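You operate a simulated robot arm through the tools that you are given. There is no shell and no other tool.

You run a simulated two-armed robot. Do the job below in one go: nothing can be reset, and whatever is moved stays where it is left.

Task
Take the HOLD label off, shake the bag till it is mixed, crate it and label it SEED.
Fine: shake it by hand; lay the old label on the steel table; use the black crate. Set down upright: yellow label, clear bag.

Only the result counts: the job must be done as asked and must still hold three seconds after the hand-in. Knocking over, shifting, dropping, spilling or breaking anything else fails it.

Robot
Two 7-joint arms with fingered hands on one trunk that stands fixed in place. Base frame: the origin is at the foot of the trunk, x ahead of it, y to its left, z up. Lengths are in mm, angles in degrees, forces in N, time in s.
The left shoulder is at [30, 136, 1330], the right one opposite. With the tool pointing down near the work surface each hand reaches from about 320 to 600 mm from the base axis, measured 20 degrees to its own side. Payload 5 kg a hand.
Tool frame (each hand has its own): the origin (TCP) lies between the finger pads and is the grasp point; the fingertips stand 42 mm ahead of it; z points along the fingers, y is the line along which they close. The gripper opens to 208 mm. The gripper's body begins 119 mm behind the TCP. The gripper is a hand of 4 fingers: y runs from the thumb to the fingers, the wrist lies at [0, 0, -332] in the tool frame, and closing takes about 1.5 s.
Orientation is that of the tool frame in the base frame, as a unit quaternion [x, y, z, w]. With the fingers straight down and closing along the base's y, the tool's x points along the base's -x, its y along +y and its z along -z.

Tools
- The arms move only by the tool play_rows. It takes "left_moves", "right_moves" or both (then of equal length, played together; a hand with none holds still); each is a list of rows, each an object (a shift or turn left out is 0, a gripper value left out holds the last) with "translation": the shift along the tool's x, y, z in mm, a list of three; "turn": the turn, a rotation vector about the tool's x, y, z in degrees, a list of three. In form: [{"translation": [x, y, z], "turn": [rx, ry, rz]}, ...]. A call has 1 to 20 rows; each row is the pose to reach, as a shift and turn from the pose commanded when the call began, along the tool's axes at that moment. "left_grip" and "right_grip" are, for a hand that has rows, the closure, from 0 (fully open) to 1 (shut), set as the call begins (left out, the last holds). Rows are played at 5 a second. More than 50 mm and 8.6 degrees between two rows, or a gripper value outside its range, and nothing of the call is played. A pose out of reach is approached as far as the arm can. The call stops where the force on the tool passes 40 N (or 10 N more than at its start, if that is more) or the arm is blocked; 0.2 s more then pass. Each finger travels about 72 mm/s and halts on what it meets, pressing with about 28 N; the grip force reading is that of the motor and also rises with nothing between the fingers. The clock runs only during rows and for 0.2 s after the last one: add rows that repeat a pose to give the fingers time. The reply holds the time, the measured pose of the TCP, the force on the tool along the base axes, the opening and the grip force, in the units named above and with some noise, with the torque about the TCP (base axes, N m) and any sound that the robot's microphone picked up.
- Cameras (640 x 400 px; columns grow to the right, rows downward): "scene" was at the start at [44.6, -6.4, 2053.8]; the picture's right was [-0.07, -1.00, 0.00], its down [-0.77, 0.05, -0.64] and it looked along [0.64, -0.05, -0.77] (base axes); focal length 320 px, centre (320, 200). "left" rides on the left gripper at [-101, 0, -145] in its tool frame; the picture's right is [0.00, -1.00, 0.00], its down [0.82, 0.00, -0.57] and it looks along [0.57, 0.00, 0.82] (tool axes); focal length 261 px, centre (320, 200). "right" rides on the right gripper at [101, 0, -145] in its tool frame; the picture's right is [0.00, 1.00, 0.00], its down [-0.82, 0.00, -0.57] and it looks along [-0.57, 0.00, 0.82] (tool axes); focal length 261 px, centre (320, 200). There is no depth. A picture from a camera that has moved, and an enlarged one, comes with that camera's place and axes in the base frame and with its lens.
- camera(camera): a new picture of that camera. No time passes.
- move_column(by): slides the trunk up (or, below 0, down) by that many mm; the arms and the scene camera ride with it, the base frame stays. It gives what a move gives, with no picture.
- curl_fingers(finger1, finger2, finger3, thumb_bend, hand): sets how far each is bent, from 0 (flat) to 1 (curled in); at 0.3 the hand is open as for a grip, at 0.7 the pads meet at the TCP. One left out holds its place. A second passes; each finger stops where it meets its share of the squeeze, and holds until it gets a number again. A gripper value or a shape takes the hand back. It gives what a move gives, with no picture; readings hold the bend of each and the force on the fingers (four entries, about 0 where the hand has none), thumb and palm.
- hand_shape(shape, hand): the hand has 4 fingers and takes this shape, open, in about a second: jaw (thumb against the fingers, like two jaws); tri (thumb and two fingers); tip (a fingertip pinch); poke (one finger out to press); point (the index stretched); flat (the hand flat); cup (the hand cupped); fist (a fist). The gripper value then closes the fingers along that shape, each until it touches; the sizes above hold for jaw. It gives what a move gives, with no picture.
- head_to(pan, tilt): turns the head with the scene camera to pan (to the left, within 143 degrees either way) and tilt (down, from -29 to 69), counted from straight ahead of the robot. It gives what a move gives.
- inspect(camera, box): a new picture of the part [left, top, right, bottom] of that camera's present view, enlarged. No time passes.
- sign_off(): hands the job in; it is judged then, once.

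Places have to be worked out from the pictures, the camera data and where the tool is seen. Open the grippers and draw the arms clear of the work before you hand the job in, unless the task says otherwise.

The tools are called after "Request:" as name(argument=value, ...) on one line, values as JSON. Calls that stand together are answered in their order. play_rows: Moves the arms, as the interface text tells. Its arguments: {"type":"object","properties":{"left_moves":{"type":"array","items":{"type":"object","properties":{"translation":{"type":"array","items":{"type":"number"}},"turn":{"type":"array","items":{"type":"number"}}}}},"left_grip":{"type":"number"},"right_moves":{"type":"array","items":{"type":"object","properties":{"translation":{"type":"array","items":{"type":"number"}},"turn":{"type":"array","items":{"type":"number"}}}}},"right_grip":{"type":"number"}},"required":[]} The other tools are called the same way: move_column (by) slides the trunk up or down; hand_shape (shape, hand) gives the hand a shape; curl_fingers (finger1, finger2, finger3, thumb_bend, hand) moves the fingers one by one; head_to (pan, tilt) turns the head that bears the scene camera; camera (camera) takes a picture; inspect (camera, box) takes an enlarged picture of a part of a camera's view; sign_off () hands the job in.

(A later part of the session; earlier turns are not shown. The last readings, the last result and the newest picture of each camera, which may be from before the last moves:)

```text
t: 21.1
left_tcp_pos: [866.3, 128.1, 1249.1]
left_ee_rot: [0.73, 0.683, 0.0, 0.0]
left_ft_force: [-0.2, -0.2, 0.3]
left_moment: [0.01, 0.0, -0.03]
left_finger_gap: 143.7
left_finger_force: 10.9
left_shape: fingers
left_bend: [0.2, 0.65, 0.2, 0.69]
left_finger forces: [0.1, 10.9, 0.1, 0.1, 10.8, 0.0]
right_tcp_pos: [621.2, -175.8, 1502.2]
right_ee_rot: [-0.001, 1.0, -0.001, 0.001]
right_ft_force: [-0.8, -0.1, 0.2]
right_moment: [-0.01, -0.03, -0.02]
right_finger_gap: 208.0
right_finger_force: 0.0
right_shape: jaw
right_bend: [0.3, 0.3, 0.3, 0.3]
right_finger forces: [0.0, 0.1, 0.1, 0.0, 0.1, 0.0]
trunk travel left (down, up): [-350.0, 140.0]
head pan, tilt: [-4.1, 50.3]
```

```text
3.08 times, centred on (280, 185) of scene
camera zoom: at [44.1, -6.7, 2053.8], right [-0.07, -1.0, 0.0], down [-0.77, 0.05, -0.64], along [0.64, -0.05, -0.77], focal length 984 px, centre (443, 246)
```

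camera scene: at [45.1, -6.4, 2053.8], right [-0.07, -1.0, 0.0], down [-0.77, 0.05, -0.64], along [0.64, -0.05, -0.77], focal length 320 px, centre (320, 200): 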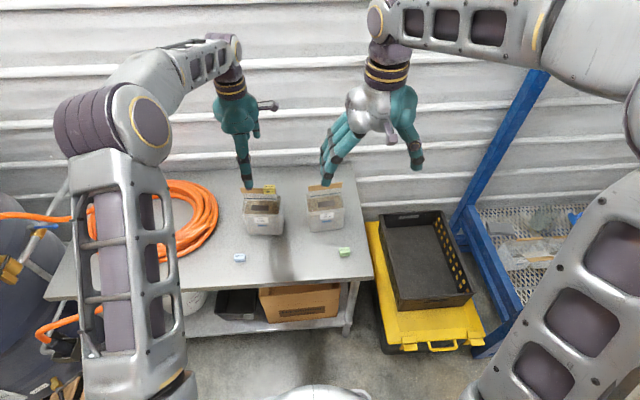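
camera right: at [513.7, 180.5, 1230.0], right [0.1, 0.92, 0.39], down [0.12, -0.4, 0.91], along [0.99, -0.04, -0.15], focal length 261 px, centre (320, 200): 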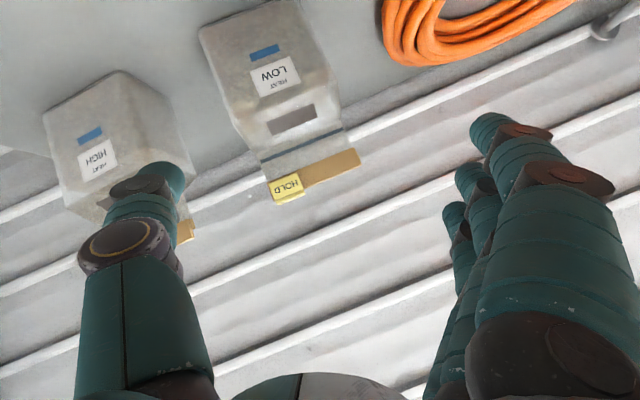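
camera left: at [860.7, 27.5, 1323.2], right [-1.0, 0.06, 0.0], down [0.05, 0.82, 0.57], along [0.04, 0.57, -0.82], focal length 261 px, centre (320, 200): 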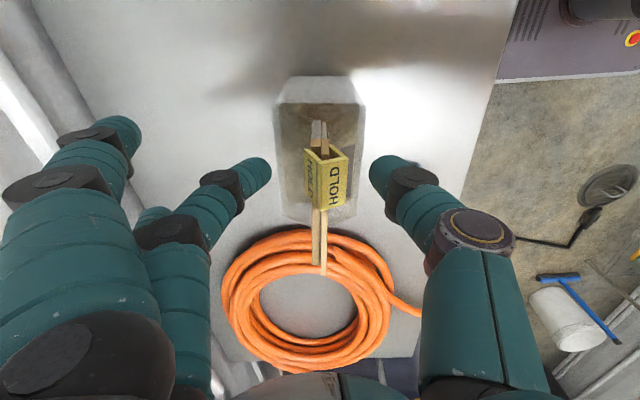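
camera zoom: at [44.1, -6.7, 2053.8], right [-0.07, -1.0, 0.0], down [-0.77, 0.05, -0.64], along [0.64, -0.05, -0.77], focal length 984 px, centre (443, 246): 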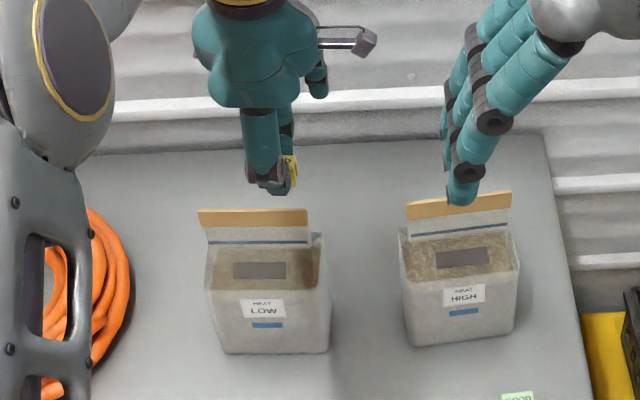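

HOLD is off and held upright, and the bag has not moved. I carry it back over open table near x 700, y 60 and lower partway.

Request:
play_rows(left_moves=[{"translation": [-20, -40, 0]}, {"translation": [-40, -80, 0]}, {"translation": [-60, -121, 0]}, {"translation": [-79, -161, 0]}, {"translation": [-79, -161, 40]}, {"translation": [-79, -161, 80]}, {"translation": [-79, -161, 120]}, {"translation": [-79, -161, 145]}, {"translation": [-79, -161, 145]}])

Request:
camera(camera="left")

Request:
camera(camera="scene")

Request:
inspect(camera="right", box=[320, 60, 460, 200])

```text
t: 23.1
left_tcp_pos: [703.3, 61.0, 1103.9]
left_ee_rot: [0.73, 0.684, 0.001, 0.001]
left_ft_force: [-1.3, -0.3, 1.1]
left_moment: [0.05, -0.1, -0.01]
left_finger_gap: 143.8
left_finger_force: 11.4
left_shape: fingers
left_bend: [0.2, 0.65, 0.2, 0.69]
left_finger forces: [0.1, 10.7, 0.0, 0.1, 10.7, 0.0]
right_tcp_pos: [619.8, -175.7, 1502.2]
right_ee_rot: [-0.002, 1.0, -0.002, 0.0]
right_ft_force: [-1.2, 0.7, -0.4]
right_moment: [0.01, -0.08, -0.01]
right_finger_gap: 207.8
right_finger_force: 0.2
right_shape: jaw
right_bend: [0.3, 0.3, 0.3, 0.3]
right_finger forces: [0.0, 0.0, 0.0, 0.1, 0.2, 0.0]
trunk travel left (down, up): [-350.0, 140.0]
head pan, tilt: [-4.1, 50.3]
```

```text
taken
camera left: at [698.0, -38.8, 1248.1], right [-1.0, 0.06, 0.0], down [0.05, 0.82, 0.57], along [0.04, 0.57, -0.82], focal length 261 px, centre (320, 200)
```

left: 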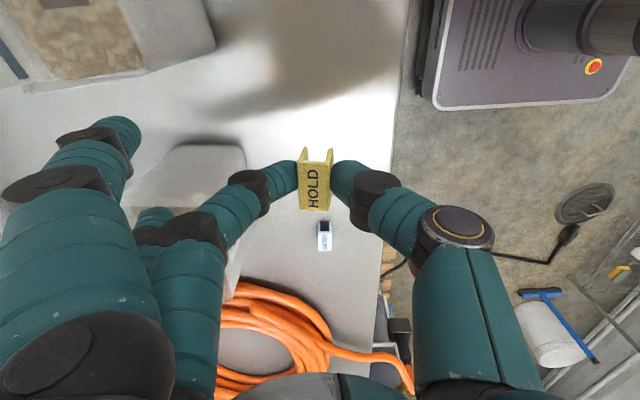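

```text
taken
camera scene: at [43.0, -6.7, 2053.9], right [-0.07, -1.0, 0.0], down [-0.77, 0.05, -0.64], along [0.64, -0.05, -0.77], focal length 320 px, centre (320, 200)
```

scene: 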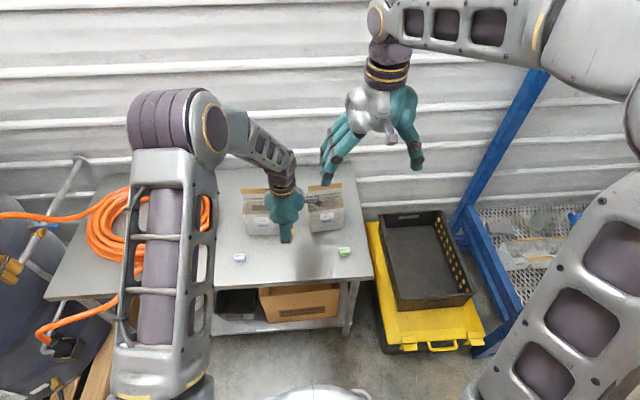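

```text
2.86 times, centred on (390, 130) of right
camera zoom: at [520.3, -174.6, 1646.9], right [0.0, 1.0, 0.0], down [0.82, 0.0, 0.57], along [0.57, 0.0, -0.82], focal length 745 px, centre (120, 400)
```

zoom: 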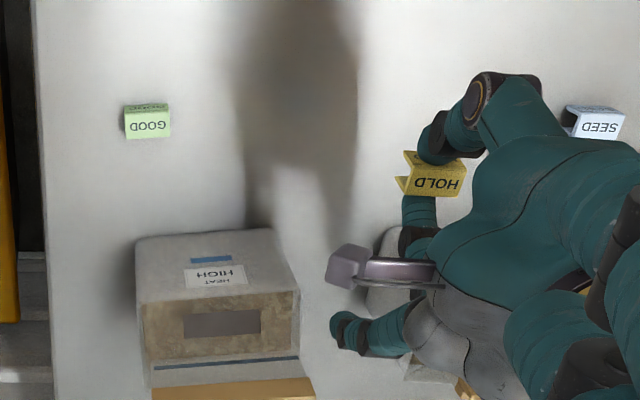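

I zoom on SEED in the left view to fix the table height, and look at how upright HOLD is.

Request:
inspect(camera="left", box=[270, 130, 390, 270])

Request:
inspect(camera="scene", box=[215, 225, 375, 285])

```text
2.86 times, centred on (330, 200) of left
camera zoom: at [698.0, -38.8, 1248.1], right [-1.0, 0.06, 0.0], down [0.05, 0.82, 0.57], along [0.04, 0.57, -0.82], focal length 745 px, centre (291, 200)
```

zoom: 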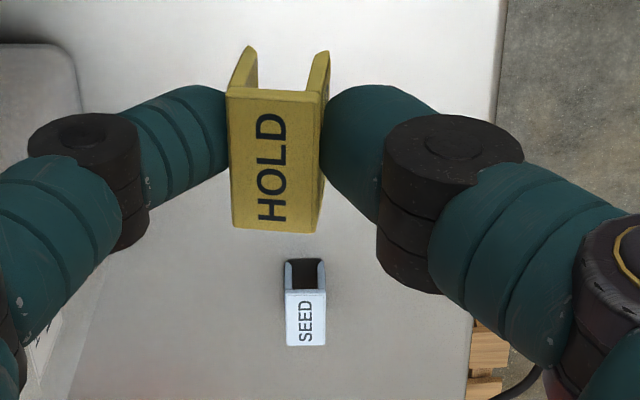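

```text
4.00 times, centred on (295, 255) of scene
camera zoom: at [43.0, -6.7, 2053.9], right [-0.07, -1.0, 0.0], down [-0.77, 0.05, -0.64], along [0.64, -0.05, -0.77], focal length 1280 px, centre (420, -20)
```

zoom: 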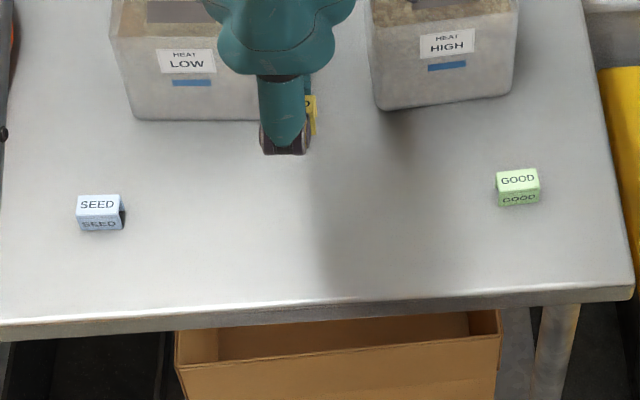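

SEED's top comes out at z≈927 with a height of about 25 mm, so the table is at z≈902. HOLD's bottom is about 43 mm below the TCP. I lower to just above contact.

Request:
play_rows(left_moves=[{"translation": [0, 0, 45]}, {"translation": [0, 0, 90]}, {"translation": [0, 0, 130]}, {"translation": [0, 0, 145]}, {"translation": [0, 0, 145]}])

Request:
inspect(camera="scene", box=[215, 205, 375, 285])

Request:
inspect(camera="left", box=[240, 120, 420, 280])

Request:
inspect(camera="right", box=[340, 50, 460, 150])

```text
t: 24.3
left_tcp_pos: [701.7, 62.6, 959.9]
left_ee_rot: [0.729, 0.684, 0.002, 0.001]
left_ft_force: [0.4, -3.0, 0.6]
left_moment: [0.06, -0.03, -0.42]
left_finger_gap: 143.6
left_finger_force: 12.9
left_shape: fingers
left_bend: [0.2, 0.65, 0.2, 0.69]
left_finger forces: [0.0, 10.7, 3.4, 0.0, 10.6, 0.0]
right_tcp_pos: [621.3, -175.4, 1502.0]
right_ee_rot: [-0.002, 1.0, -0.001, 0.002]
right_ft_force: [0.1, 0.4, -0.2]
right_moment: [-0.01, -0.03, 0.03]
right_finger_gap: 207.8
right_finger_force: 0.1
right_shape: jaw
right_bend: [0.3, 0.3, 0.3, 0.3]
right_finger forces: [0.0, 0.0, 0.0, 0.0, 0.0, 0.1]
trunk travel left (down, up): [-350.0, 140.0]
head pan, tilt: [-4.1, 50.3]
```

```text
4.00 times, centred on (295, 245) of scene
camera zoom: at [44.6, -6.7, 2053.8], right [-0.07, -1.0, 0.0], down [-0.77, 0.05, -0.64], along [0.64, -0.05, -0.77], focal length 1280 px, centre (420, 20)
```

zoom: 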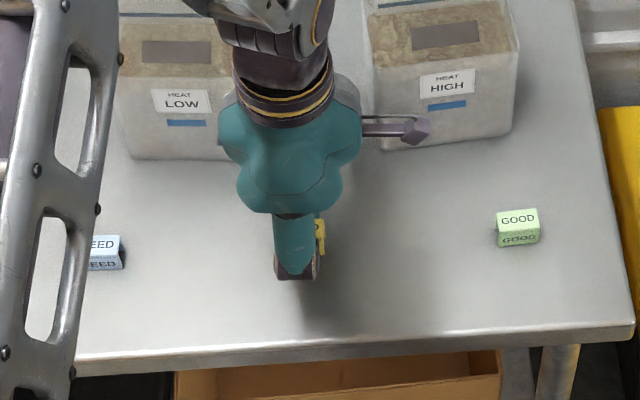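

```text
2.50 times, centred on (330, 200) of left
camera zoom: at [696.2, -38.1, 1104.3], right [-1.0, 0.06, 0.0], down [0.05, 0.82, 0.57], along [0.04, 0.57, -0.82], focal length 652 px, centre (295, 200)
```

zoom: 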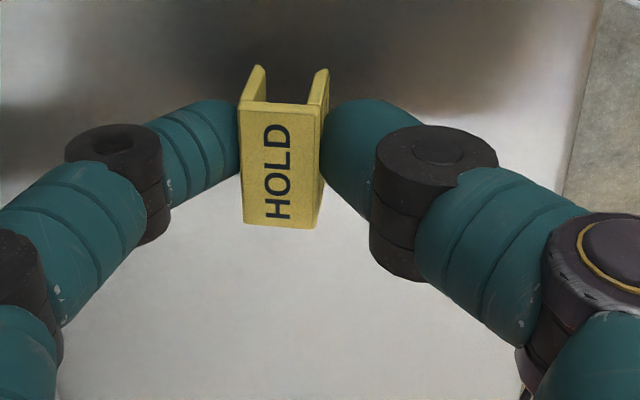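

```text
4.00 times, centred on (400, 100) of right
camera zoom: at [521.6, -174.5, 1646.3], right [0.0, 1.0, 0.0], down [0.82, 0.0, 0.57], along [0.57, 0.0, -0.82], focal length 1043 px, centre (0, 600)
```

zoom: 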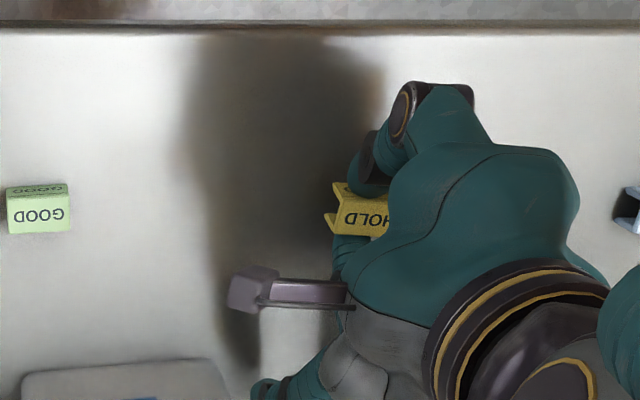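

Finger 3 reads 3.4 N because the open fingers are brushing the corner of the LOW bag. I back off gently, slightly right and then straight toward the robot, to give clearance.

Request:
play_rows(left_moves=[{"translation": [-5, -3, -3]}, {"translation": [-7, -15, -5]}, {"translation": [-8, -30, -5]}, {"translation": [-8, -45, -5]}, {"translation": [-8, -45, -5]}])

Request:
inspect(camera="scene", box=[215, 180, 375, 285])

Request:
camera(camera="left")

```text
t: 25.5
left_tcp_pos: [657.5, 56.7, 963.0]
left_ee_rot: [0.73, 0.684, 0.001, 0.001]
left_ft_force: [0.5, -0.5, -0.9]
left_moment: [-0.03, 0.02, 0.01]
left_finger_gap: 143.9
left_finger_force: 10.5
left_shape: fingers
left_bend: [0.2, 0.65, 0.2, 0.69]
left_finger forces: [0.1, 10.6, 0.0, 0.0, 10.6, 0.0]
right_tcp_pos: [622.4, -175.2, 1501.8]
right_ee_rot: [-0.002, 1.0, -0.002, 0.0]
right_ft_force: [0.6, 0.0, 0.1]
right_moment: [-0.04, 0.07, 0.0]
right_finger_gap: 208.0
right_finger_force: 0.1
right_shape: jaw
right_bend: [0.3, 0.3, 0.3, 0.3]
right_finger forces: [0.0, 0.1, 0.1, 0.0, 0.0, 0.0]
trunk travel left (down, up): [-350.0, 140.0]
head pan, tilt: [-4.1, 50.3]
```

```text
3.81 times, centred on (295, 232) of scene
camera zoom: at [45.5, -6.3, 2053.8], right [-0.07, -1.0, 0.0], down [-0.77, 0.05, -0.64], along [0.64, -0.05, -0.77], focal length 1219 px, centre (415, 76)
```

zoom: 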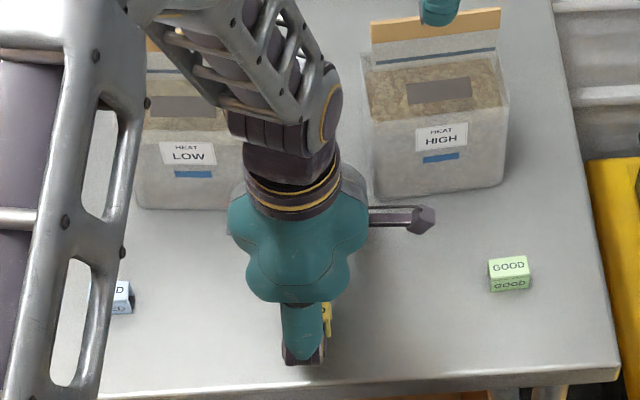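

```text
taken
camera left: at [650.8, -43.8, 1107.9], right [-1.0, 0.06, 0.0], down [0.05, 0.82, 0.57], along [0.04, 0.57, -0.82], focal length 261 px, centre (320, 200)
```

left: 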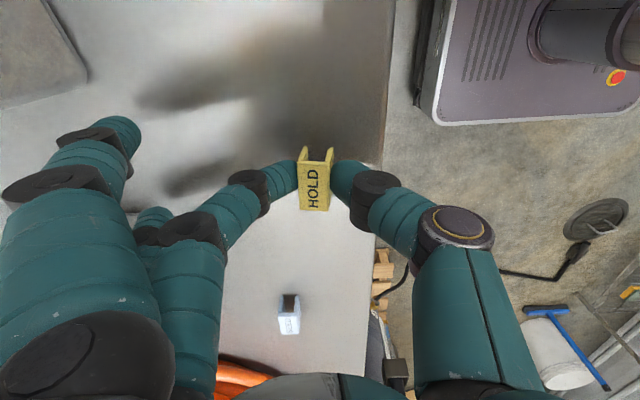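

The hand is free of the bag now. I lower in small steps, watching the force for table contact.

Request:
play_rows(left_moves=[{"translation": [0, 0, 5]}, {"translation": [0, 0, 10]}, {"translation": [0, 0, 14]}, {"translation": [0, 0, 14]}])

Request:
inspect(camera="left", box=[250, 120, 390, 260])

```text
t: 26.5
left_tcp_pos: [655.3, 56.3, 950.3]
left_ee_rot: [0.73, 0.683, 0.001, 0.001]
left_ft_force: [0.6, 0.0, -0.3]
left_moment: [0.01, 0.02, -0.03]
left_finger_gap: 143.6
left_finger_force: 11.0
left_shape: fingers
left_bend: [0.2, 0.65, 0.2, 0.69]
left_finger forces: [0.0, 10.6, 0.0, 0.0, 10.6, 0.0]
right_tcp_pos: [622.4, -175.1, 1501.7]
right_ee_rot: [-0.001, 1.0, -0.002, 0.0]
right_ft_force: [0.2, 0.7, -0.3]
right_moment: [-0.04, -0.03, -0.02]
right_finger_gap: 208.4
right_finger_force: 0.2
right_shape: jaw
right_bend: [0.3, 0.3, 0.3, 0.3]
right_finger forces: [0.0, 0.1, 0.1, 0.1, 0.0, 0.1]
trunk travel left (down, up): [-350.0, 140.0]
head pan, tilt: [-4.1, 50.3]
```

```text
2.86 times, centred on (320, 190) of left
camera zoom: at [649.7, -44.2, 1094.2], right [-1.0, 0.06, 0.0], down [0.05, 0.82, 0.57], along [0.04, 0.57, -0.82], focal length 745 px, centre (320, 229)
```

zoom: 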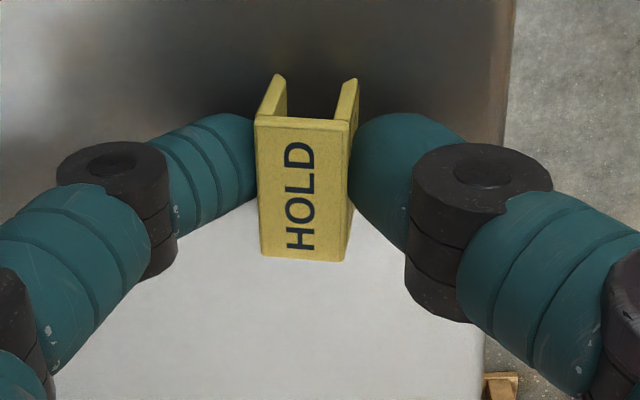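

No contact yet at about z 950, so I continue in 2 mm steps.

Request:
play_rows(left_moves=[{"translation": [0, 0, 2]}, {"translation": [0, 0, 4]}, {"translation": [0, 0, 6]}])

```text
t: 27.3
left_tcp_pos: [654.0, 56.1, 946.9]
left_ee_rot: [0.729, 0.684, 0.002, 0.001]
left_ft_force: [-3.3, 1.4, 25.4]
left_moment: [0.03, -0.13, -0.03]
left_finger_gap: 145.0
left_finger_force: 19.2
left_shape: fingers
left_bend: [0.2, 0.65, 0.2, 0.69]
left_finger forces: [0.0, 18.3, 0.0, 0.0, 19.5, 0.0]
right_tcp_pos: [618.3, -175.4, 1503.6]
right_ee_rot: [-0.002, 1.0, -0.001, 0.001]
right_ft_force: [0.2, 0.0, 0.0]
right_moment: [0.0, 0.0, -0.02]
right_finger_gap: 207.9
right_finger_force: 0.1
right_shape: jaw
right_bend: [0.3, 0.3, 0.3, 0.3]
right_finger forces: [0.1, 0.1, 0.0, 0.0, 0.0, 0.0]
trunk travel left (down, up): [-350.0, 140.0]
head pan, tilt: [-4.1, 50.3]
```

Contact: 25 N upward. I ease up about 3 mm so the clip just rests on the table, then check the force.

Request:
play_rows(left_moves=[{"translation": [0, 0, -2]}, {"translation": [0, 0, -3.2]}, {"translation": [0, 0, -3.2]}])

Request:
inspect(camera="left", box=[250, 120, 390, 260])

```text
t: 28.1
left_tcp_pos: [654.4, 56.8, 947.1]
left_ee_rot: [0.73, 0.684, 0.001, 0.001]
left_ft_force: [-2.2, 0.1, 8.4]
left_moment: [-0.04, -0.02, -0.01]
left_finger_gap: 145.1
left_finger_force: 12.1
left_shape: fingers
left_bend: [0.2, 0.65, 0.2, 0.69]
left_finger forces: [0.1, 11.3, 0.0, 0.0, 13.6, 0.0]
right_tcp_pos: [620.8, -176.4, 1501.6]
right_ee_rot: [-0.002, 1.0, -0.001, 0.001]
right_ft_force: [0.2, 0.5, -0.6]
right_moment: [0.01, -0.02, -0.01]
right_finger_gap: 208.0
right_finger_force: 0.2
right_shape: jaw
right_bend: [0.3, 0.3, 0.3, 0.3]
right_finger forces: [0.0, 0.0, 0.0, 0.0, 0.0, 0.1]
trunk travel left (down, up): [-350.0, 140.0]
head pan, tilt: [-4.1, 50.3]
```

```text
2.86 times, centred on (320, 190) of left
camera zoom: at [649.1, -44.4, 1091.1], right [-1.0, 0.06, 0.0], down [0.05, 0.82, 0.57], along [0.04, 0.57, -0.82], focal length 745 px, centre (320, 229)
```

zoom: 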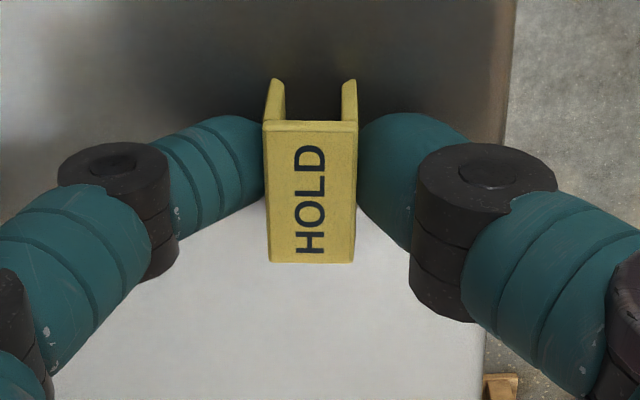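

The clip squared up flat on the table with 8 N left. I release the pinch, finger and thumb together.

Request:
play_rows(left_moves=[{"translation": [0, 0, -0.8]}, {"translation": [0, 0, -0.8]}])

Request:
curl_fingers(hand="left", finger2=0.62, thumb_bend=0.64)

Request:
inspect(camera="left", box=[250, 120, 390, 260])

```text
t: 28.7
left_tcp_pos: [656.5, 55.6, 948.5]
left_ee_rot: [0.73, 0.684, 0.001, 0.0]
left_ft_force: [-1.9, -0.2, 5.0]
left_moment: [-0.04, 0.01, -0.02]
left_finger_gap: 144.4
left_finger_force: 11.6
left_shape: fingers
left_bend: [0.2, 0.65, 0.2, 0.69]
left_finger forces: [0.1, 10.4, 0.0, 0.0, 12.3, 0.0]
right_tcp_pos: [621.3, -176.0, 1502.3]
right_ee_rot: [-0.002, 1.0, -0.001, 0.001]
right_ft_force: [0.0, -0.1, 0.6]
right_moment: [-0.04, -0.02, 0.03]
right_finger_gap: 208.1
right_finger_force: 0.1
right_shape: jaw
right_bend: [0.3, 0.3, 0.3, 0.3]
right_finger forces: [0.0, 0.1, 0.0, 0.1, 0.0, 0.1]
trunk travel left (down, up): [-350.0, 140.0]
head pan, tilt: [-4.1, 50.3]
```

```text
t: 29.7
left_tcp_pos: [657.2, 56.9, 948.7]
left_ee_rot: [0.729, 0.684, 0.001, 0.001]
left_ft_force: [2.0, 1.3, 16.8]
left_moment: [0.01, -0.26, -0.01]
left_finger_gap: 149.2
left_finger_force: 8.1
left_shape: fingers
left_bend: [0.2, 0.63, 0.2, 0.65]
left_finger forces: [0.1, 10.3, 0.1, 0.1, 6.0, 0.0]
right_tcp_pos: [620.8, -175.1, 1501.6]
right_ee_rot: [-0.001, 1.0, -0.001, 0.001]
right_ft_force: [1.4, -0.4, -0.3]
right_moment: [0.03, 0.02, 0.02]
right_finger_gap: 208.0
right_finger_force: 0.1
right_shape: jaw
right_bend: [0.3, 0.3, 0.3, 0.3]
right_finger forces: [0.1, 0.0, 0.1, 0.0, 0.1, 0.1]
trunk travel left (down, up): [-350.0, 140.0]
head pan, tilt: [-4.1, 50.3]
```

```text
2.86 times, centred on (320, 190) of left
camera zoom: at [650.3, -44.2, 1092.9], right [-1.0, 0.06, 0.0], down [0.05, 0.82, 0.57], along [0.04, 0.57, -0.82], focal length 745 px, centre (320, 229)
```

zoom: 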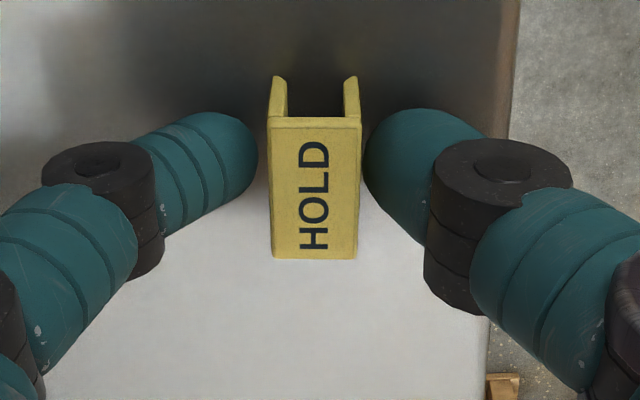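

The clip stands free; the tips press the table as they swing out. I raise the hand a little, then open wider and lift clear.

Request:
play_rows(left_moves=[{"translation": [0, 0, -4]}, {"translation": [0, 0, -8]}, {"translation": [0, 0, -8]}])

Request:
curl_fingers(hand="left", finger2=0.5, thumb_bend=0.5)

Request:
inspect(camera="left", box=[250, 120, 390, 260])

```text
t: 30.5
left_tcp_pos: [656.8, 57.2, 955.1]
left_ee_rot: [0.73, 0.683, 0.001, 0.0]
left_ft_force: [-0.7, -0.3, 0.3]
left_moment: [-0.01, 0.01, 0.01]
left_finger_gap: 152.3
left_finger_force: 0.0
left_shape: fingers
left_bend: [0.2, 0.62, 0.2, 0.64]
left_finger forces: [0.0, 0.1, 0.0, 0.0, 0.1, 0.0]
right_tcp_pos: [622.2, -175.0, 1501.2]
right_ee_rot: [-0.001, 1.0, 0.0, 0.0]
right_ft_force: [-0.2, 0.0, -0.4]
right_moment: [0.01, 0.0, -0.02]
right_finger_gap: 208.2
right_finger_force: 0.0
right_shape: jaw
right_bend: [0.3, 0.3, 0.3, 0.3]
right_finger forces: [0.0, 0.0, 0.0, 0.0, 0.1, 0.0]
trunk travel left (down, up): [-350.0, 140.0]
head pan, tilt: [-4.1, 50.3]
```

```text
t: 31.5
left_tcp_pos: [655.8, 56.3, 955.8]
left_ee_rot: [0.73, 0.684, 0.002, 0.0]
left_ft_force: [0.6, -0.4, 0.6]
left_moment: [0.02, 0.02, 0.0]
left_finger_gap: 188.6
left_finger_force: 0.0
left_shape: fingers
left_bend: [0.2, 0.5, 0.2, 0.5]
left_finger forces: [0.0, 0.0, 0.0, 0.1, 0.0, 0.1]
right_tcp_pos: [621.7, -175.9, 1501.3]
right_ee_rot: [-0.001, 1.0, -0.001, 0.001]
right_ft_force: [0.2, -0.7, 0.1]
right_moment: [0.0, 0.01, 0.01]
right_finger_gap: 208.0
right_finger_force: 0.1
right_shape: jaw
right_bend: [0.3, 0.3, 0.3, 0.3]
right_finger forces: [0.0, 0.0, 0.0, 0.0, 0.0, 0.0]
trunk travel left (down, up): [-350.0, 140.0]
head pan, tilt: [-4.1, 50.3]
```

```text
2.86 times, centred on (320, 190) of left
camera zoom: at [650.1, -44.1, 1100.2], right [-1.0, 0.06, 0.0], down [0.05, 0.82, 0.57], along [0.04, 0.57, -0.82], focal length 745 px, centre (320, 229)
```

zoom: 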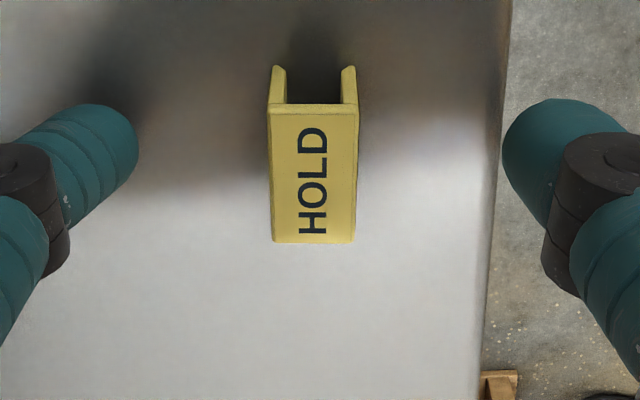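

HOLD stands upright on the table near x 656, y 57. I lift the left hand straight up and move it aside to the left.

Request:
play_rows(left_moves=[{"translation": [0, 0, -40]}, {"translation": [0, 0, -85]}, {"translation": [0, 0, -130]}, {"translation": [0, 0, -175]}, {"translation": [0, 0, -220]}, {"translation": [0, 0, -265]}, {"translation": [30, -5, -300]}, {"translation": [70, -10, -325]}, {"translation": [115, -15, -345]}, {"translation": [160, -20, -365]}, {"translation": [205, -25, -385]}, {"translation": [250, -30, -405]}, {"translation": [295, -30, -420]}])

Request:
camera(camera="scene")

Request:
camera(camera="right")

```text
t: 34.3
left_tcp_pos: [646.0, 350.6, 1376.5]
left_ee_rot: [0.73, 0.684, 0.0, 0.0]
left_ft_force: [0.0, 0.7, -1.1]
left_moment: [-0.05, 0.02, 0.0]
left_finger_gap: 188.7
left_finger_force: 0.0
left_shape: fingers
left_bend: [0.2, 0.5, 0.2, 0.5]
left_finger forces: [0.0, 0.1, 0.0, 0.0, 0.0, 0.1]
right_tcp_pos: [622.2, -174.3, 1502.6]
right_ee_rot: [-0.002, 1.0, -0.002, 0.001]
right_ft_force: [-0.1, 1.4, 1.4]
right_moment: [-0.15, 0.0, 0.0]
right_finger_gap: 208.0
right_finger_force: 0.1
right_shape: jaw
right_bend: [0.3, 0.3, 0.3, 0.3]
right_finger forces: [0.0, 0.0, 0.0, 0.1, 0.1, 0.0]
trunk travel left (down, up): [-350.0, 140.0]
head pan, tilt: [-4.1, 50.3]
```

```text
taken
camera scene: at [44.9, -3.9, 2053.8], right [-0.07, -1.0, 0.0], down [-0.77, 0.05, -0.64], along [0.64, -0.05, -0.77], focal length 320 px, centre (320, 200)
```

scene: 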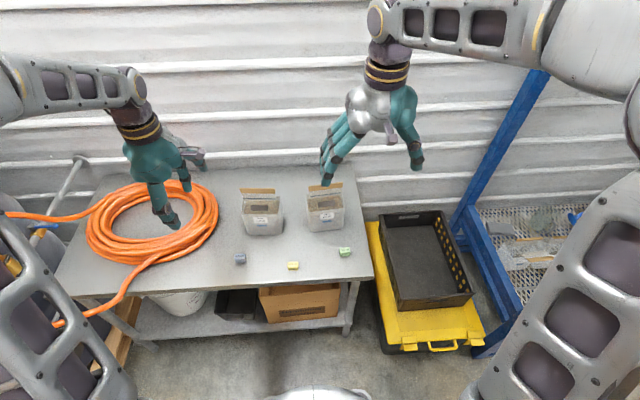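

```text
taken
camera right: at [521.7, -172.2, 1646.5], right [0.0, 1.0, 0.0], down [0.82, 0.0, 0.57], along [0.57, 0.0, -0.82], focal length 261 px, centre (320, 200)
```

right: 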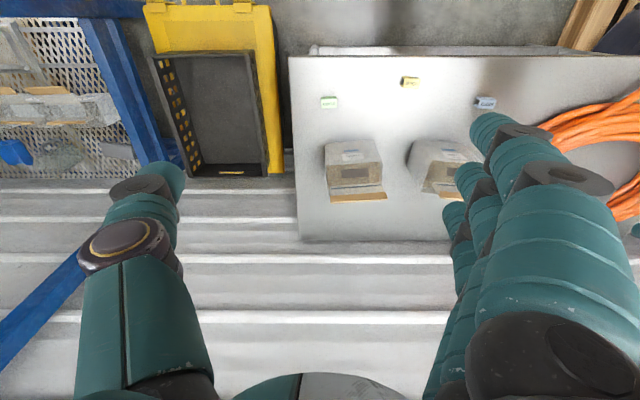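

HOLD stands clear on the table and the LOW bag still looks upright in place. I move the left hand further aside and bring the right hand toward the front of the bag, still pointing down.

Request:
play_rows(left_moves=[{"translation": [15, 0, -12]}, {"translation": [30, 0, -24]}, {"translation": [45, 0, -36]}, {"translation": [60, 0, -48]}, {"translation": [75, 0, -60]}, {"translation": [90, 0, -70]}, {"translation": [100, 0, -80]}], right_moves=[{"translation": [-17, 33, 24]}, {"translation": [-34, 67, 49]}, {"translation": [-51, 100, 73]}, {"translation": [-68, 134, 98]}, {"translation": [-85, 167, 122]}, {"translation": [-102, 201, 147]}, {"translation": [-118, 235, 172]}])

Request:
camera(camera="scene")

Request:
camera(camera="right")

```text
t: 35.9
left_tcp_pos: [654.4, 452.0, 1454.5]
left_ee_rot: [0.73, 0.683, 0.0, 0.001]
left_ft_force: [0.4, 1.1, -1.3]
left_moment: [-0.17, 0.13, 0.05]
left_finger_gap: 188.6
left_finger_force: 0.0
left_shape: fingers
left_bend: [0.2, 0.5, 0.2, 0.5]
left_finger forces: [0.0, 0.1, 0.0, 0.0, 0.0, 0.1]
right_tcp_pos: [742.2, 63.2, 1327.9]
right_ee_rot: [-0.002, 1.0, -0.003, -0.001]
right_ft_force: [-0.2, -0.3, 1.2]
right_moment: [-0.09, 0.11, 0.01]
right_finger_gap: 207.5
right_finger_force: 0.1
right_shape: jaw
right_bend: [0.3, 0.3, 0.3, 0.3]
right_finger forces: [0.0, 0.0, 0.0, 0.0, 0.0, 0.1]
trunk travel left (down, up): [-350.0, 140.0]
head pan, tilt: [-4.1, 50.3]
```

```text
taken
camera scene: at [47.2, -2.7, 2053.7], right [-0.07, -1.0, 0.0], down [-0.77, 0.05, -0.64], along [0.64, -0.05, -0.77], focal length 320 px, centre (320, 200)
```

scene: 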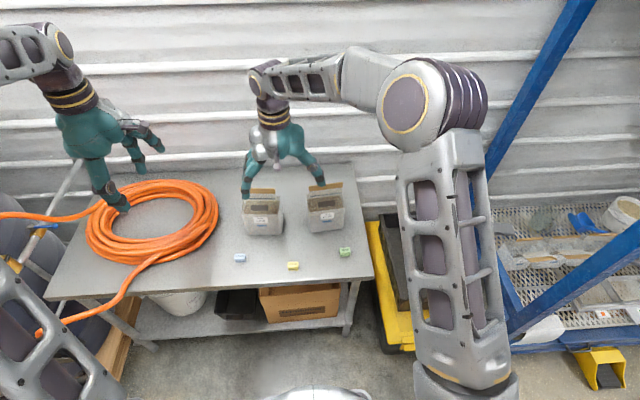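

```text
taken
camera right: at [642.3, 65.0, 1472.2], right [0.0, 1.0, -0.01], down [0.82, 0.0, 0.57], along [0.57, -0.01, -0.82], focal length 261 px, centre (320, 200)
```

right: 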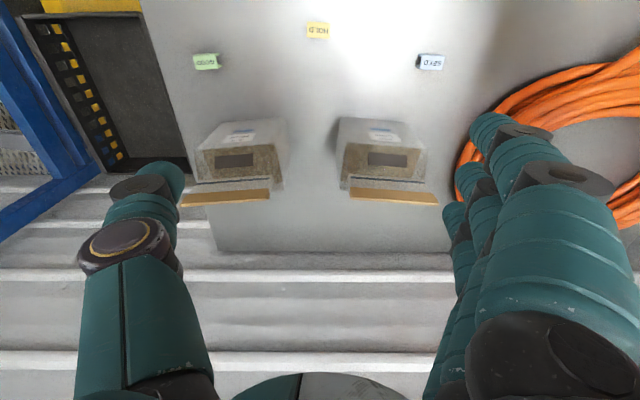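

I zoom the right view on the LOW bag to get its width, depth and yaw.

Request:
inspect(camera="right", box=[300, 100, 460, 220])

Request:
inspect(camera="scene", box=[220, 170, 360, 280])

```text
3.33 times, centred on (380, 160) of right
camera zoom: at [642.3, 65.0, 1472.2], right [0.0, 1.0, -0.01], down [0.82, 0.0, 0.57], along [0.57, -0.01, -0.82], focal length 869 px, centre (120, 333)
```

zoom: 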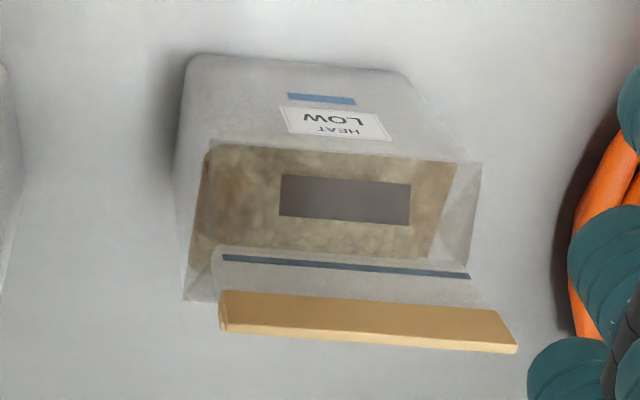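

```text
3.64 times, centred on (290, 225) of scene
camera zoom: at [47.2, -2.7, 2053.7], right [-0.07, -1.0, 0.0], down [-0.77, 0.05, -0.64], along [0.64, -0.05, -0.77], focal length 1163 px, centre (429, 109)
```

zoom: 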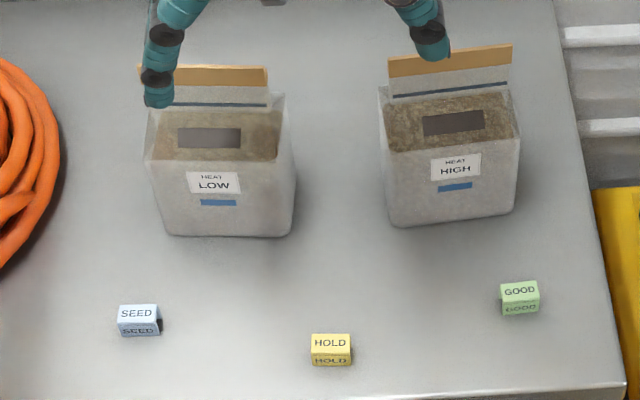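

The LOW bag spans x 828–922 and y 105–250, the body top is at z≈1040, and the yaw is about 4°. I tilt the right hand 35° forward and go to a pre-grasp 150 mm back along the approach line.

Request:
play_rows(right_moves=[{"translation": [-6, 17, 33], "turn": [0.17, -5, 0.53]}, {"translation": [-12, 34, 66], "turn": [0.33, -10, 1.05]}, {"translation": [-18, 51, 99], "turn": [0.5, -15, 1.58]}, {"translation": [-24, 69, 131], "turn": [0.66, -20, 2.1]}, {"translation": [-30, 86, 164], "turn": [0.83, -25, 2.63]}, {"translation": [-36, 103, 197], "turn": [0.99, -30, 3.15]}, {"translation": [-42, 120, 230], "turn": [1.16, -35, 3.68]}, {"translation": [-42, 120, 230], "turn": [1.16, -35, 3.68]}])

Request:
camera(camera="scene")

Request:
camera(camera="right")

```text
t: 37.7
left_tcp_pos: [652.9, 447.0, 1458.0]
left_ee_rot: [0.73, 0.683, 0.001, 0.0]
left_ft_force: [-0.2, -0.4, -0.9]
left_moment: [0.22, 0.01, -0.01]
left_finger_gap: 188.8
left_finger_force: 0.0
left_shape: fingers
left_bend: [0.2, 0.5, 0.2, 0.5]
left_finger forces: [0.0, 0.0, 0.1, 0.1, 0.1, 0.0]
right_tcp_pos: [782.8, 180.9, 1099.1]
right_ee_rot: [0.031, 0.953, -0.011, 0.301]
right_ft_force: [0.3, -0.8, 0.8]
right_moment: [0.17, 0.0, 0.1]
right_finger_gap: 208.1
right_finger_force: 0.1
right_shape: jaw
right_bend: [0.3, 0.3, 0.3, 0.3]
right_finger forces: [0.0, 0.0, 0.0, 0.0, 0.1, 0.0]
trunk travel left (down, up): [-350.0, 140.0]
head pan, tilt: [-4.1, 50.3]
```

```text
taken
camera scene: at [45.4, -10.2, 2053.9], right [-0.07, -1.0, 0.0], down [-0.77, 0.06, -0.64], along [0.64, -0.04, -0.77], focal length 320 px, centre (320, 200)
```

scene: 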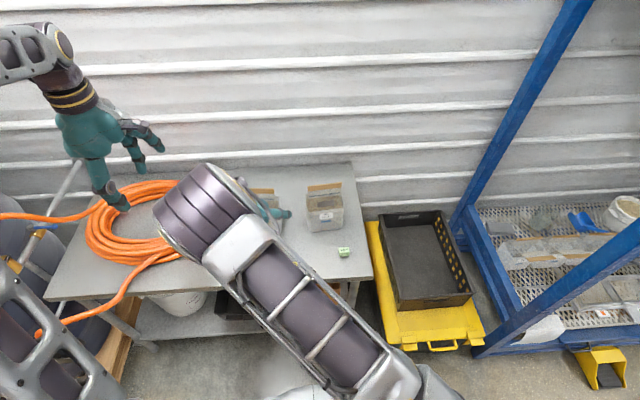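

```text
taken
camera right: at [618.6, 192.7, 1159.5], right [0.07, 1.0, 0.0], down [0.34, -0.02, 0.94], along [0.94, -0.06, -0.34], focal length 261 px, centre (320, 200)
```

right: 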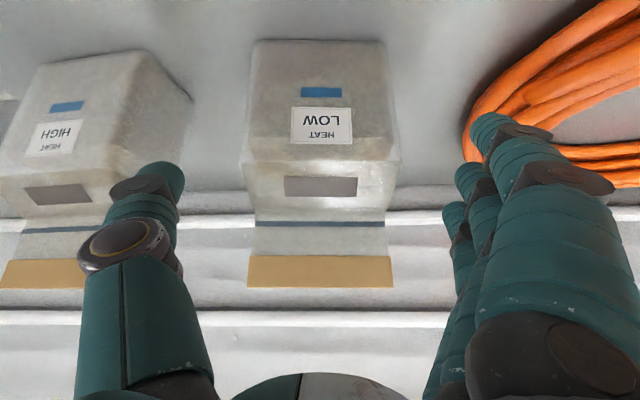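

The pose is reached and the bag is centred between thumb and fingers. I advance halfway along the approach and check.

Request:
play_rows(right_moves=[{"translation": [0, 0, 25]}, {"translation": [0, 0, 50]}, {"translation": [0, 0, 75]}, {"translation": [0, 0, 75]}])

Request:
camera(camera="right")

Request:
inspect(camera="scene", box=[160, 150, 360, 290])

```text
t: 38.7
left_tcp_pos: [651.6, 450.4, 1456.4]
left_ee_rot: [0.73, 0.684, 0.001, 0.0]
left_ft_force: [-0.7, 0.8, -0.6]
left_moment: [0.03, -0.08, 0.01]
left_finger_gap: 188.5
left_finger_force: 0.1
left_shape: fingers
left_bend: [0.2, 0.5, 0.2, 0.5]
left_finger forces: [0.1, 0.0, 0.0, 0.1, 0.1, 0.0]
right_tcp_pos: [827.0, 180.7, 1035.4]
right_ee_rot: [0.028, 0.953, -0.011, 0.301]
right_ft_force: [0.2, -0.1, -0.2]
right_moment: [0.02, -0.01, 0.0]
right_finger_gap: 208.0
right_finger_force: 0.1
right_shape: jaw
right_bend: [0.3, 0.3, 0.3, 0.3]
right_finger forces: [0.0, 0.1, 0.0, 0.1, 0.0, 0.1]
trunk travel left (down, up): [-350.0, 140.0]
head pan, tilt: [-4.1, 50.3]
```

```text
taken
camera right: at [662.7, 192.2, 1095.5], right [0.07, 1.0, 0.0], down [0.34, -0.02, 0.94], along [0.94, -0.06, -0.34], focal length 261 px, centre (320, 200)
```

right: 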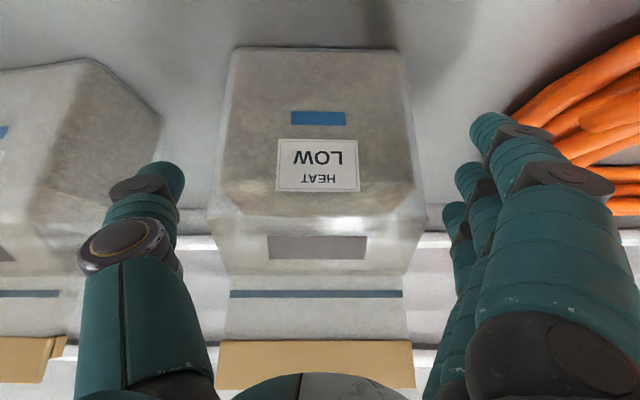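

```text
2.86 times, centred on (260, 220) of scene
camera zoom: at [44.0, -6.5, 2053.9], right [-0.07, -1.0, 0.0], down [-0.77, 0.05, -0.64], along [0.64, -0.05, -0.77], focal length 914 px, centre (491, 143)
```

zoom: 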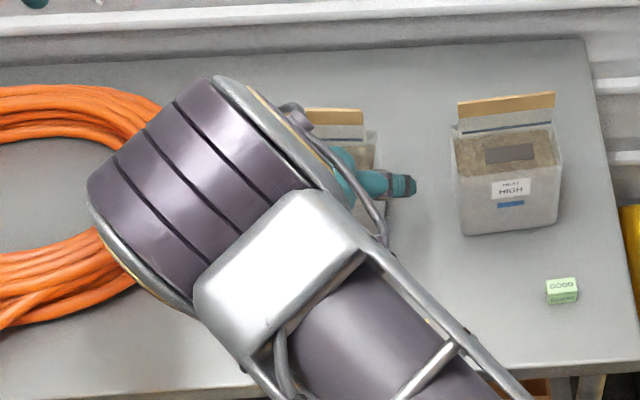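

Alignment is good. I advance the rest so the fingers straddle the body.

Request:
play_rows(right_moves=[{"translation": [0, 0, 25]}, {"translation": [0, 0, 50]}, {"translation": [0, 0, 72]}, {"translation": [0, 0, 72]}])

Request:
camera(camera="right")

```text
t: 39.7
left_tcp_pos: [649.6, 451.5, 1458.3]
left_ee_rot: [0.729, 0.684, 0.001, 0.001]
left_ft_force: [-0.2, -0.7, 0.6]
left_moment: [0.02, -0.04, -0.02]
left_finger_gap: 188.7
left_finger_force: 0.0
left_shape: fingers
left_bend: [0.2, 0.5, 0.2, 0.5]
left_finger forces: [0.0, 0.1, 0.1, 0.0, 0.0, 0.1]
right_tcp_pos: [866.1, 178.7, 979.1]
right_ee_rot: [0.029, 0.952, -0.01, 0.303]
right_ft_force: [-4.9, 6.6, 16.4]
right_moment: [0.29, -0.17, 0.06]
right_finger_gap: 207.9
right_finger_force: 0.1
right_shape: jaw
right_bend: [0.3, 0.3, 0.27, 0.3]
right_finger forces: [0.1, 0.0, 15.2, 0.0, 3.2, 0.1]
trunk travel left (down, up): [-350.0, 140.0]
head pan, tilt: [-4.1, 50.3]
```

```text
taken
camera right: at [702.0, 189.7, 1038.8], right [0.06, 1.0, 0.0], down [0.34, -0.02, 0.94], along [0.94, -0.06, -0.34], focal length 261 px, centre (320, 200)
```

right: 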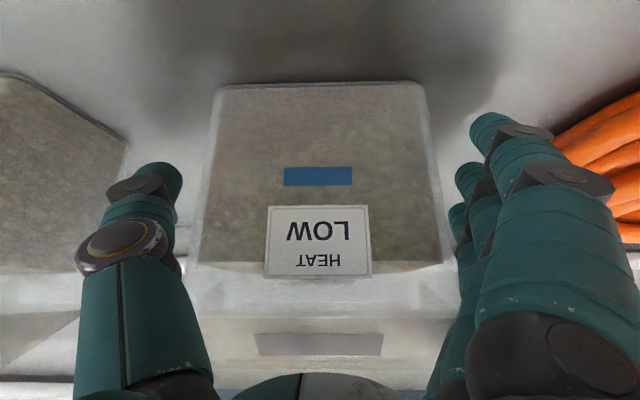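

Finger 3's tip reads 15 N with an upward force, so the lowest finger is touching the table. I raise about 15 mm.

Request:
play_rows(right_moves=[{"translation": [-4.5, 0, -6.5]}, {"translation": [-9, 0, -12.5]}, {"translation": [-9, 0, -12.5]}])

Request:
camera(camera="right")

```text
t: 40.5
left_tcp_pos: [651.6, 451.2, 1456.9]
left_ee_rot: [0.731, 0.683, 0.0, 0.001]
left_ft_force: [0.7, 0.1, 0.4]
left_moment: [-0.04, 0.02, 0.01]
left_finger_gap: 188.8
left_finger_force: 0.1
left_shape: fingers
left_bend: [0.2, 0.5, 0.2, 0.5]
left_finger forces: [0.1, 0.1, 0.0, 0.0, 0.0, 0.0]
right_tcp_pos: [867.6, 175.3, 990.8]
right_ee_rot: [0.03, 0.953, -0.013, 0.301]
right_ft_force: [-1.1, -1.2, 1.1]
right_moment: [0.0, -0.03, -0.03]
right_finger_gap: 208.1
right_finger_force: 0.1
right_shape: jaw
right_bend: [0.3, 0.3, 0.3, 0.3]
right_finger forces: [0.0, 0.0, 0.0, 0.1, 2.1, 0.1]
trunk travel left (down, up): [-350.0, 140.0]
head pan, tilt: [-4.1, 50.3]
```

```text
taken
camera right: at [702.7, 186.1, 1050.6], right [0.07, 1.0, 0.0], down [0.34, -0.02, 0.94], along [0.94, -0.06, -0.34], focal length 261 px, centre (320, 200)
```

right: 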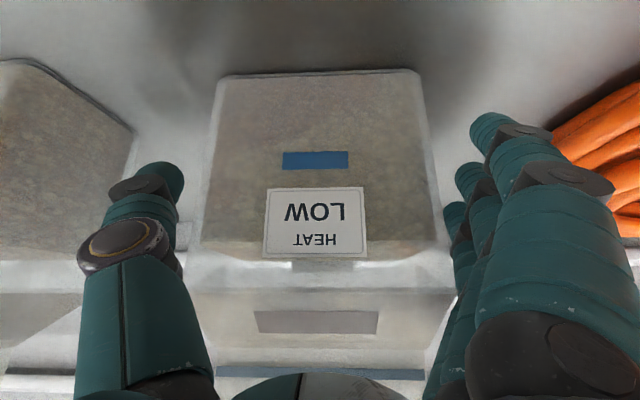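

The table contact is gone. The thumb shows a small 2 N, but the bag is centred in the view. I close on the body.

Request:
play_rows(right_grip=1, right_moves=[{"translation": [0, 0, 0]}, {"translation": [0, 0, 0]}, {"translation": [0, 0, 0]}, {"translation": [0, 0, 0]}, {"translation": [0, 0, 0]}, {"translation": [0, 0, 0]}, {"translation": [0, 0, 0]}])

Request:
camera(camera="right")

Request:
inspect(camera="scene", box=[200, 150, 380, 290])

```text
t: 42.1
left_tcp_pos: [652.3, 451.6, 1456.4]
left_ee_rot: [0.729, 0.684, 0.001, 0.001]
left_ft_force: [-0.4, 0.2, 0.0]
left_moment: [-0.01, 0.0, 0.01]
left_finger_gap: 188.3
left_finger_force: 0.0
left_shape: fingers
left_bend: [0.2, 0.5, 0.2, 0.5]
left_finger forces: [0.0, 0.0, 0.0, 0.0, 0.0, 0.0]
right_tcp_pos: [867.0, 176.4, 990.8]
right_ee_rot: [0.029, 0.953, -0.011, 0.302]
right_ft_force: [-0.8, 3.9, 0.3]
right_moment: [1.05, -0.27, 0.33]
right_finger_gap: 165.8
right_finger_force: 28.2
right_shape: jaw
right_bend: [0.31, 0.3, 0.29, 0.32]
right_finger forces: [9.6, 9.8, 9.9, 0.1, 27.8, 0.1]
trunk travel left (down, up): [-350.0, 140.0]
head pan, tilt: [-4.1, 50.3]
```

```text
taken
camera right: at [702.6, 187.5, 1051.1], right [0.07, 1.0, 0.0], down [0.34, -0.02, 0.94], along [0.94, -0.06, -0.34], focal length 261 px, centre (320, 200)
```

right: 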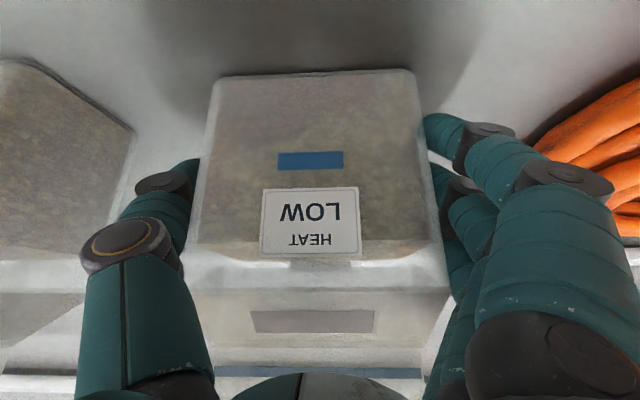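

```text
2.86 times, centred on (290, 220) of scene
camera zoom: at [44.9, -5.8, 2053.8], right [-0.07, -1.0, 0.0], down [-0.77, 0.05, -0.64], along [0.64, -0.05, -0.77], focal length 914 px, centre (406, 143)
```

zoom: 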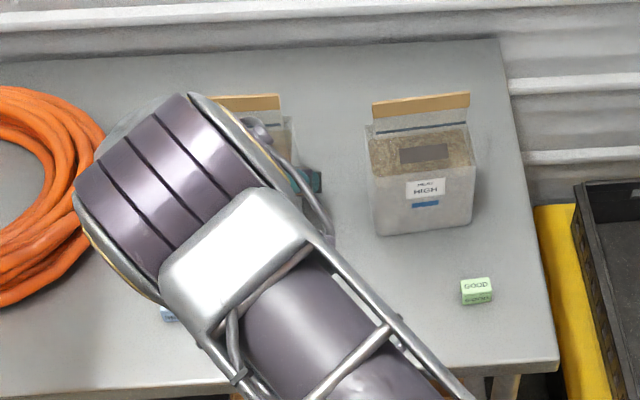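

The grip is good: 28 N from the thumb against three fingers at about 10 N each. I lift straight up slowly.

Request:
play_rows(right_moves=[{"translation": [-5.8, 0, -8.2]}, {"translation": [-11.5, 0, -16.4]}, {"translation": [-23, 0, -32.7]}, {"translation": [-34.6, 0, -49.1]}, {"translation": [-46, 0, -65.4]}, {"translation": [-46, 0, -65.4]}])

Request:
camera(camera="right")

Request:
camera(camera="scene")

```text
t: 43.5
left_tcp_pos: [653.2, 451.4, 1456.3]
left_ee_rot: [0.73, 0.684, 0.0, -0.001]
left_ft_force: [0.6, -0.4, -0.1]
left_moment: [0.01, 0.05, -0.03]
left_finger_gap: 188.6
left_finger_force: 0.0
left_shape: fingers
left_bend: [0.2, 0.5, 0.2, 0.5]
left_finger forces: [0.0, 0.1, 0.0, 0.0, 0.1, 0.1]
right_tcp_pos: [867.5, 175.9, 1071.6]
right_ee_rot: [0.029, 0.953, -0.011, 0.3]
right_ft_force: [0.9, -0.1, -13.4]
right_moment: [0.18, 0.33, 0.01]
right_finger_gap: 159.5
right_finger_force: 27.5
right_shape: jaw
right_bend: [0.33, 0.33, 0.33, 0.32]
right_finger forces: [5.8, 4.6, 4.0, 0.0, 13.6, 0.0]
trunk travel left (down, up): [-350.0, 140.0]
head pan, tilt: [-4.1, 50.3]
```

```text
taken
camera right: at [703.4, 188.1, 1131.8], right [0.07, 1.0, 0.0], down [0.34, -0.02, 0.94], along [0.94, -0.06, -0.34], focal length 261 px, centre (320, 200)
```

right: 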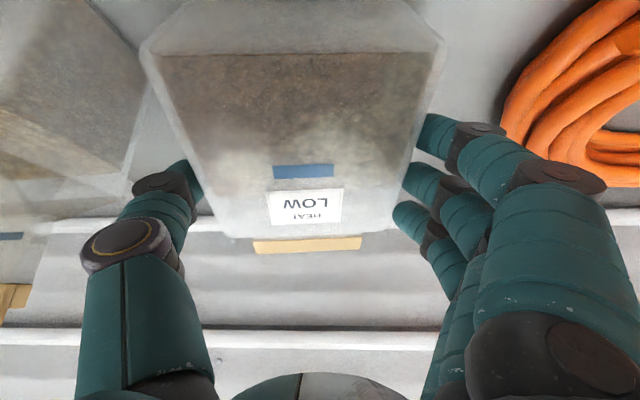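

```text
taken
camera scene: at [46.7, -5.7, 2053.7], right [-0.07, -1.0, 0.0], down [-0.77, 0.05, -0.64], along [0.64, -0.05, -0.77], focal length 320 px, centre (320, 200)
```

scene: 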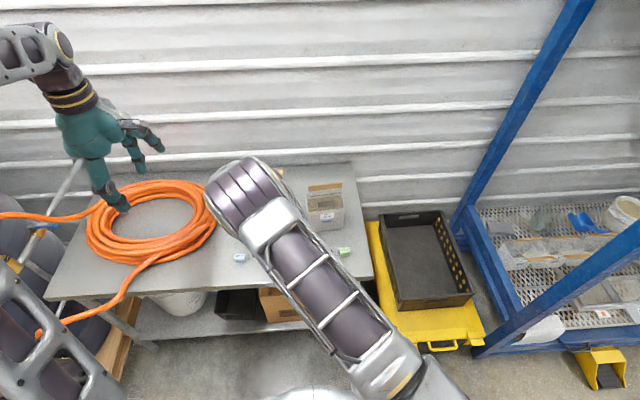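

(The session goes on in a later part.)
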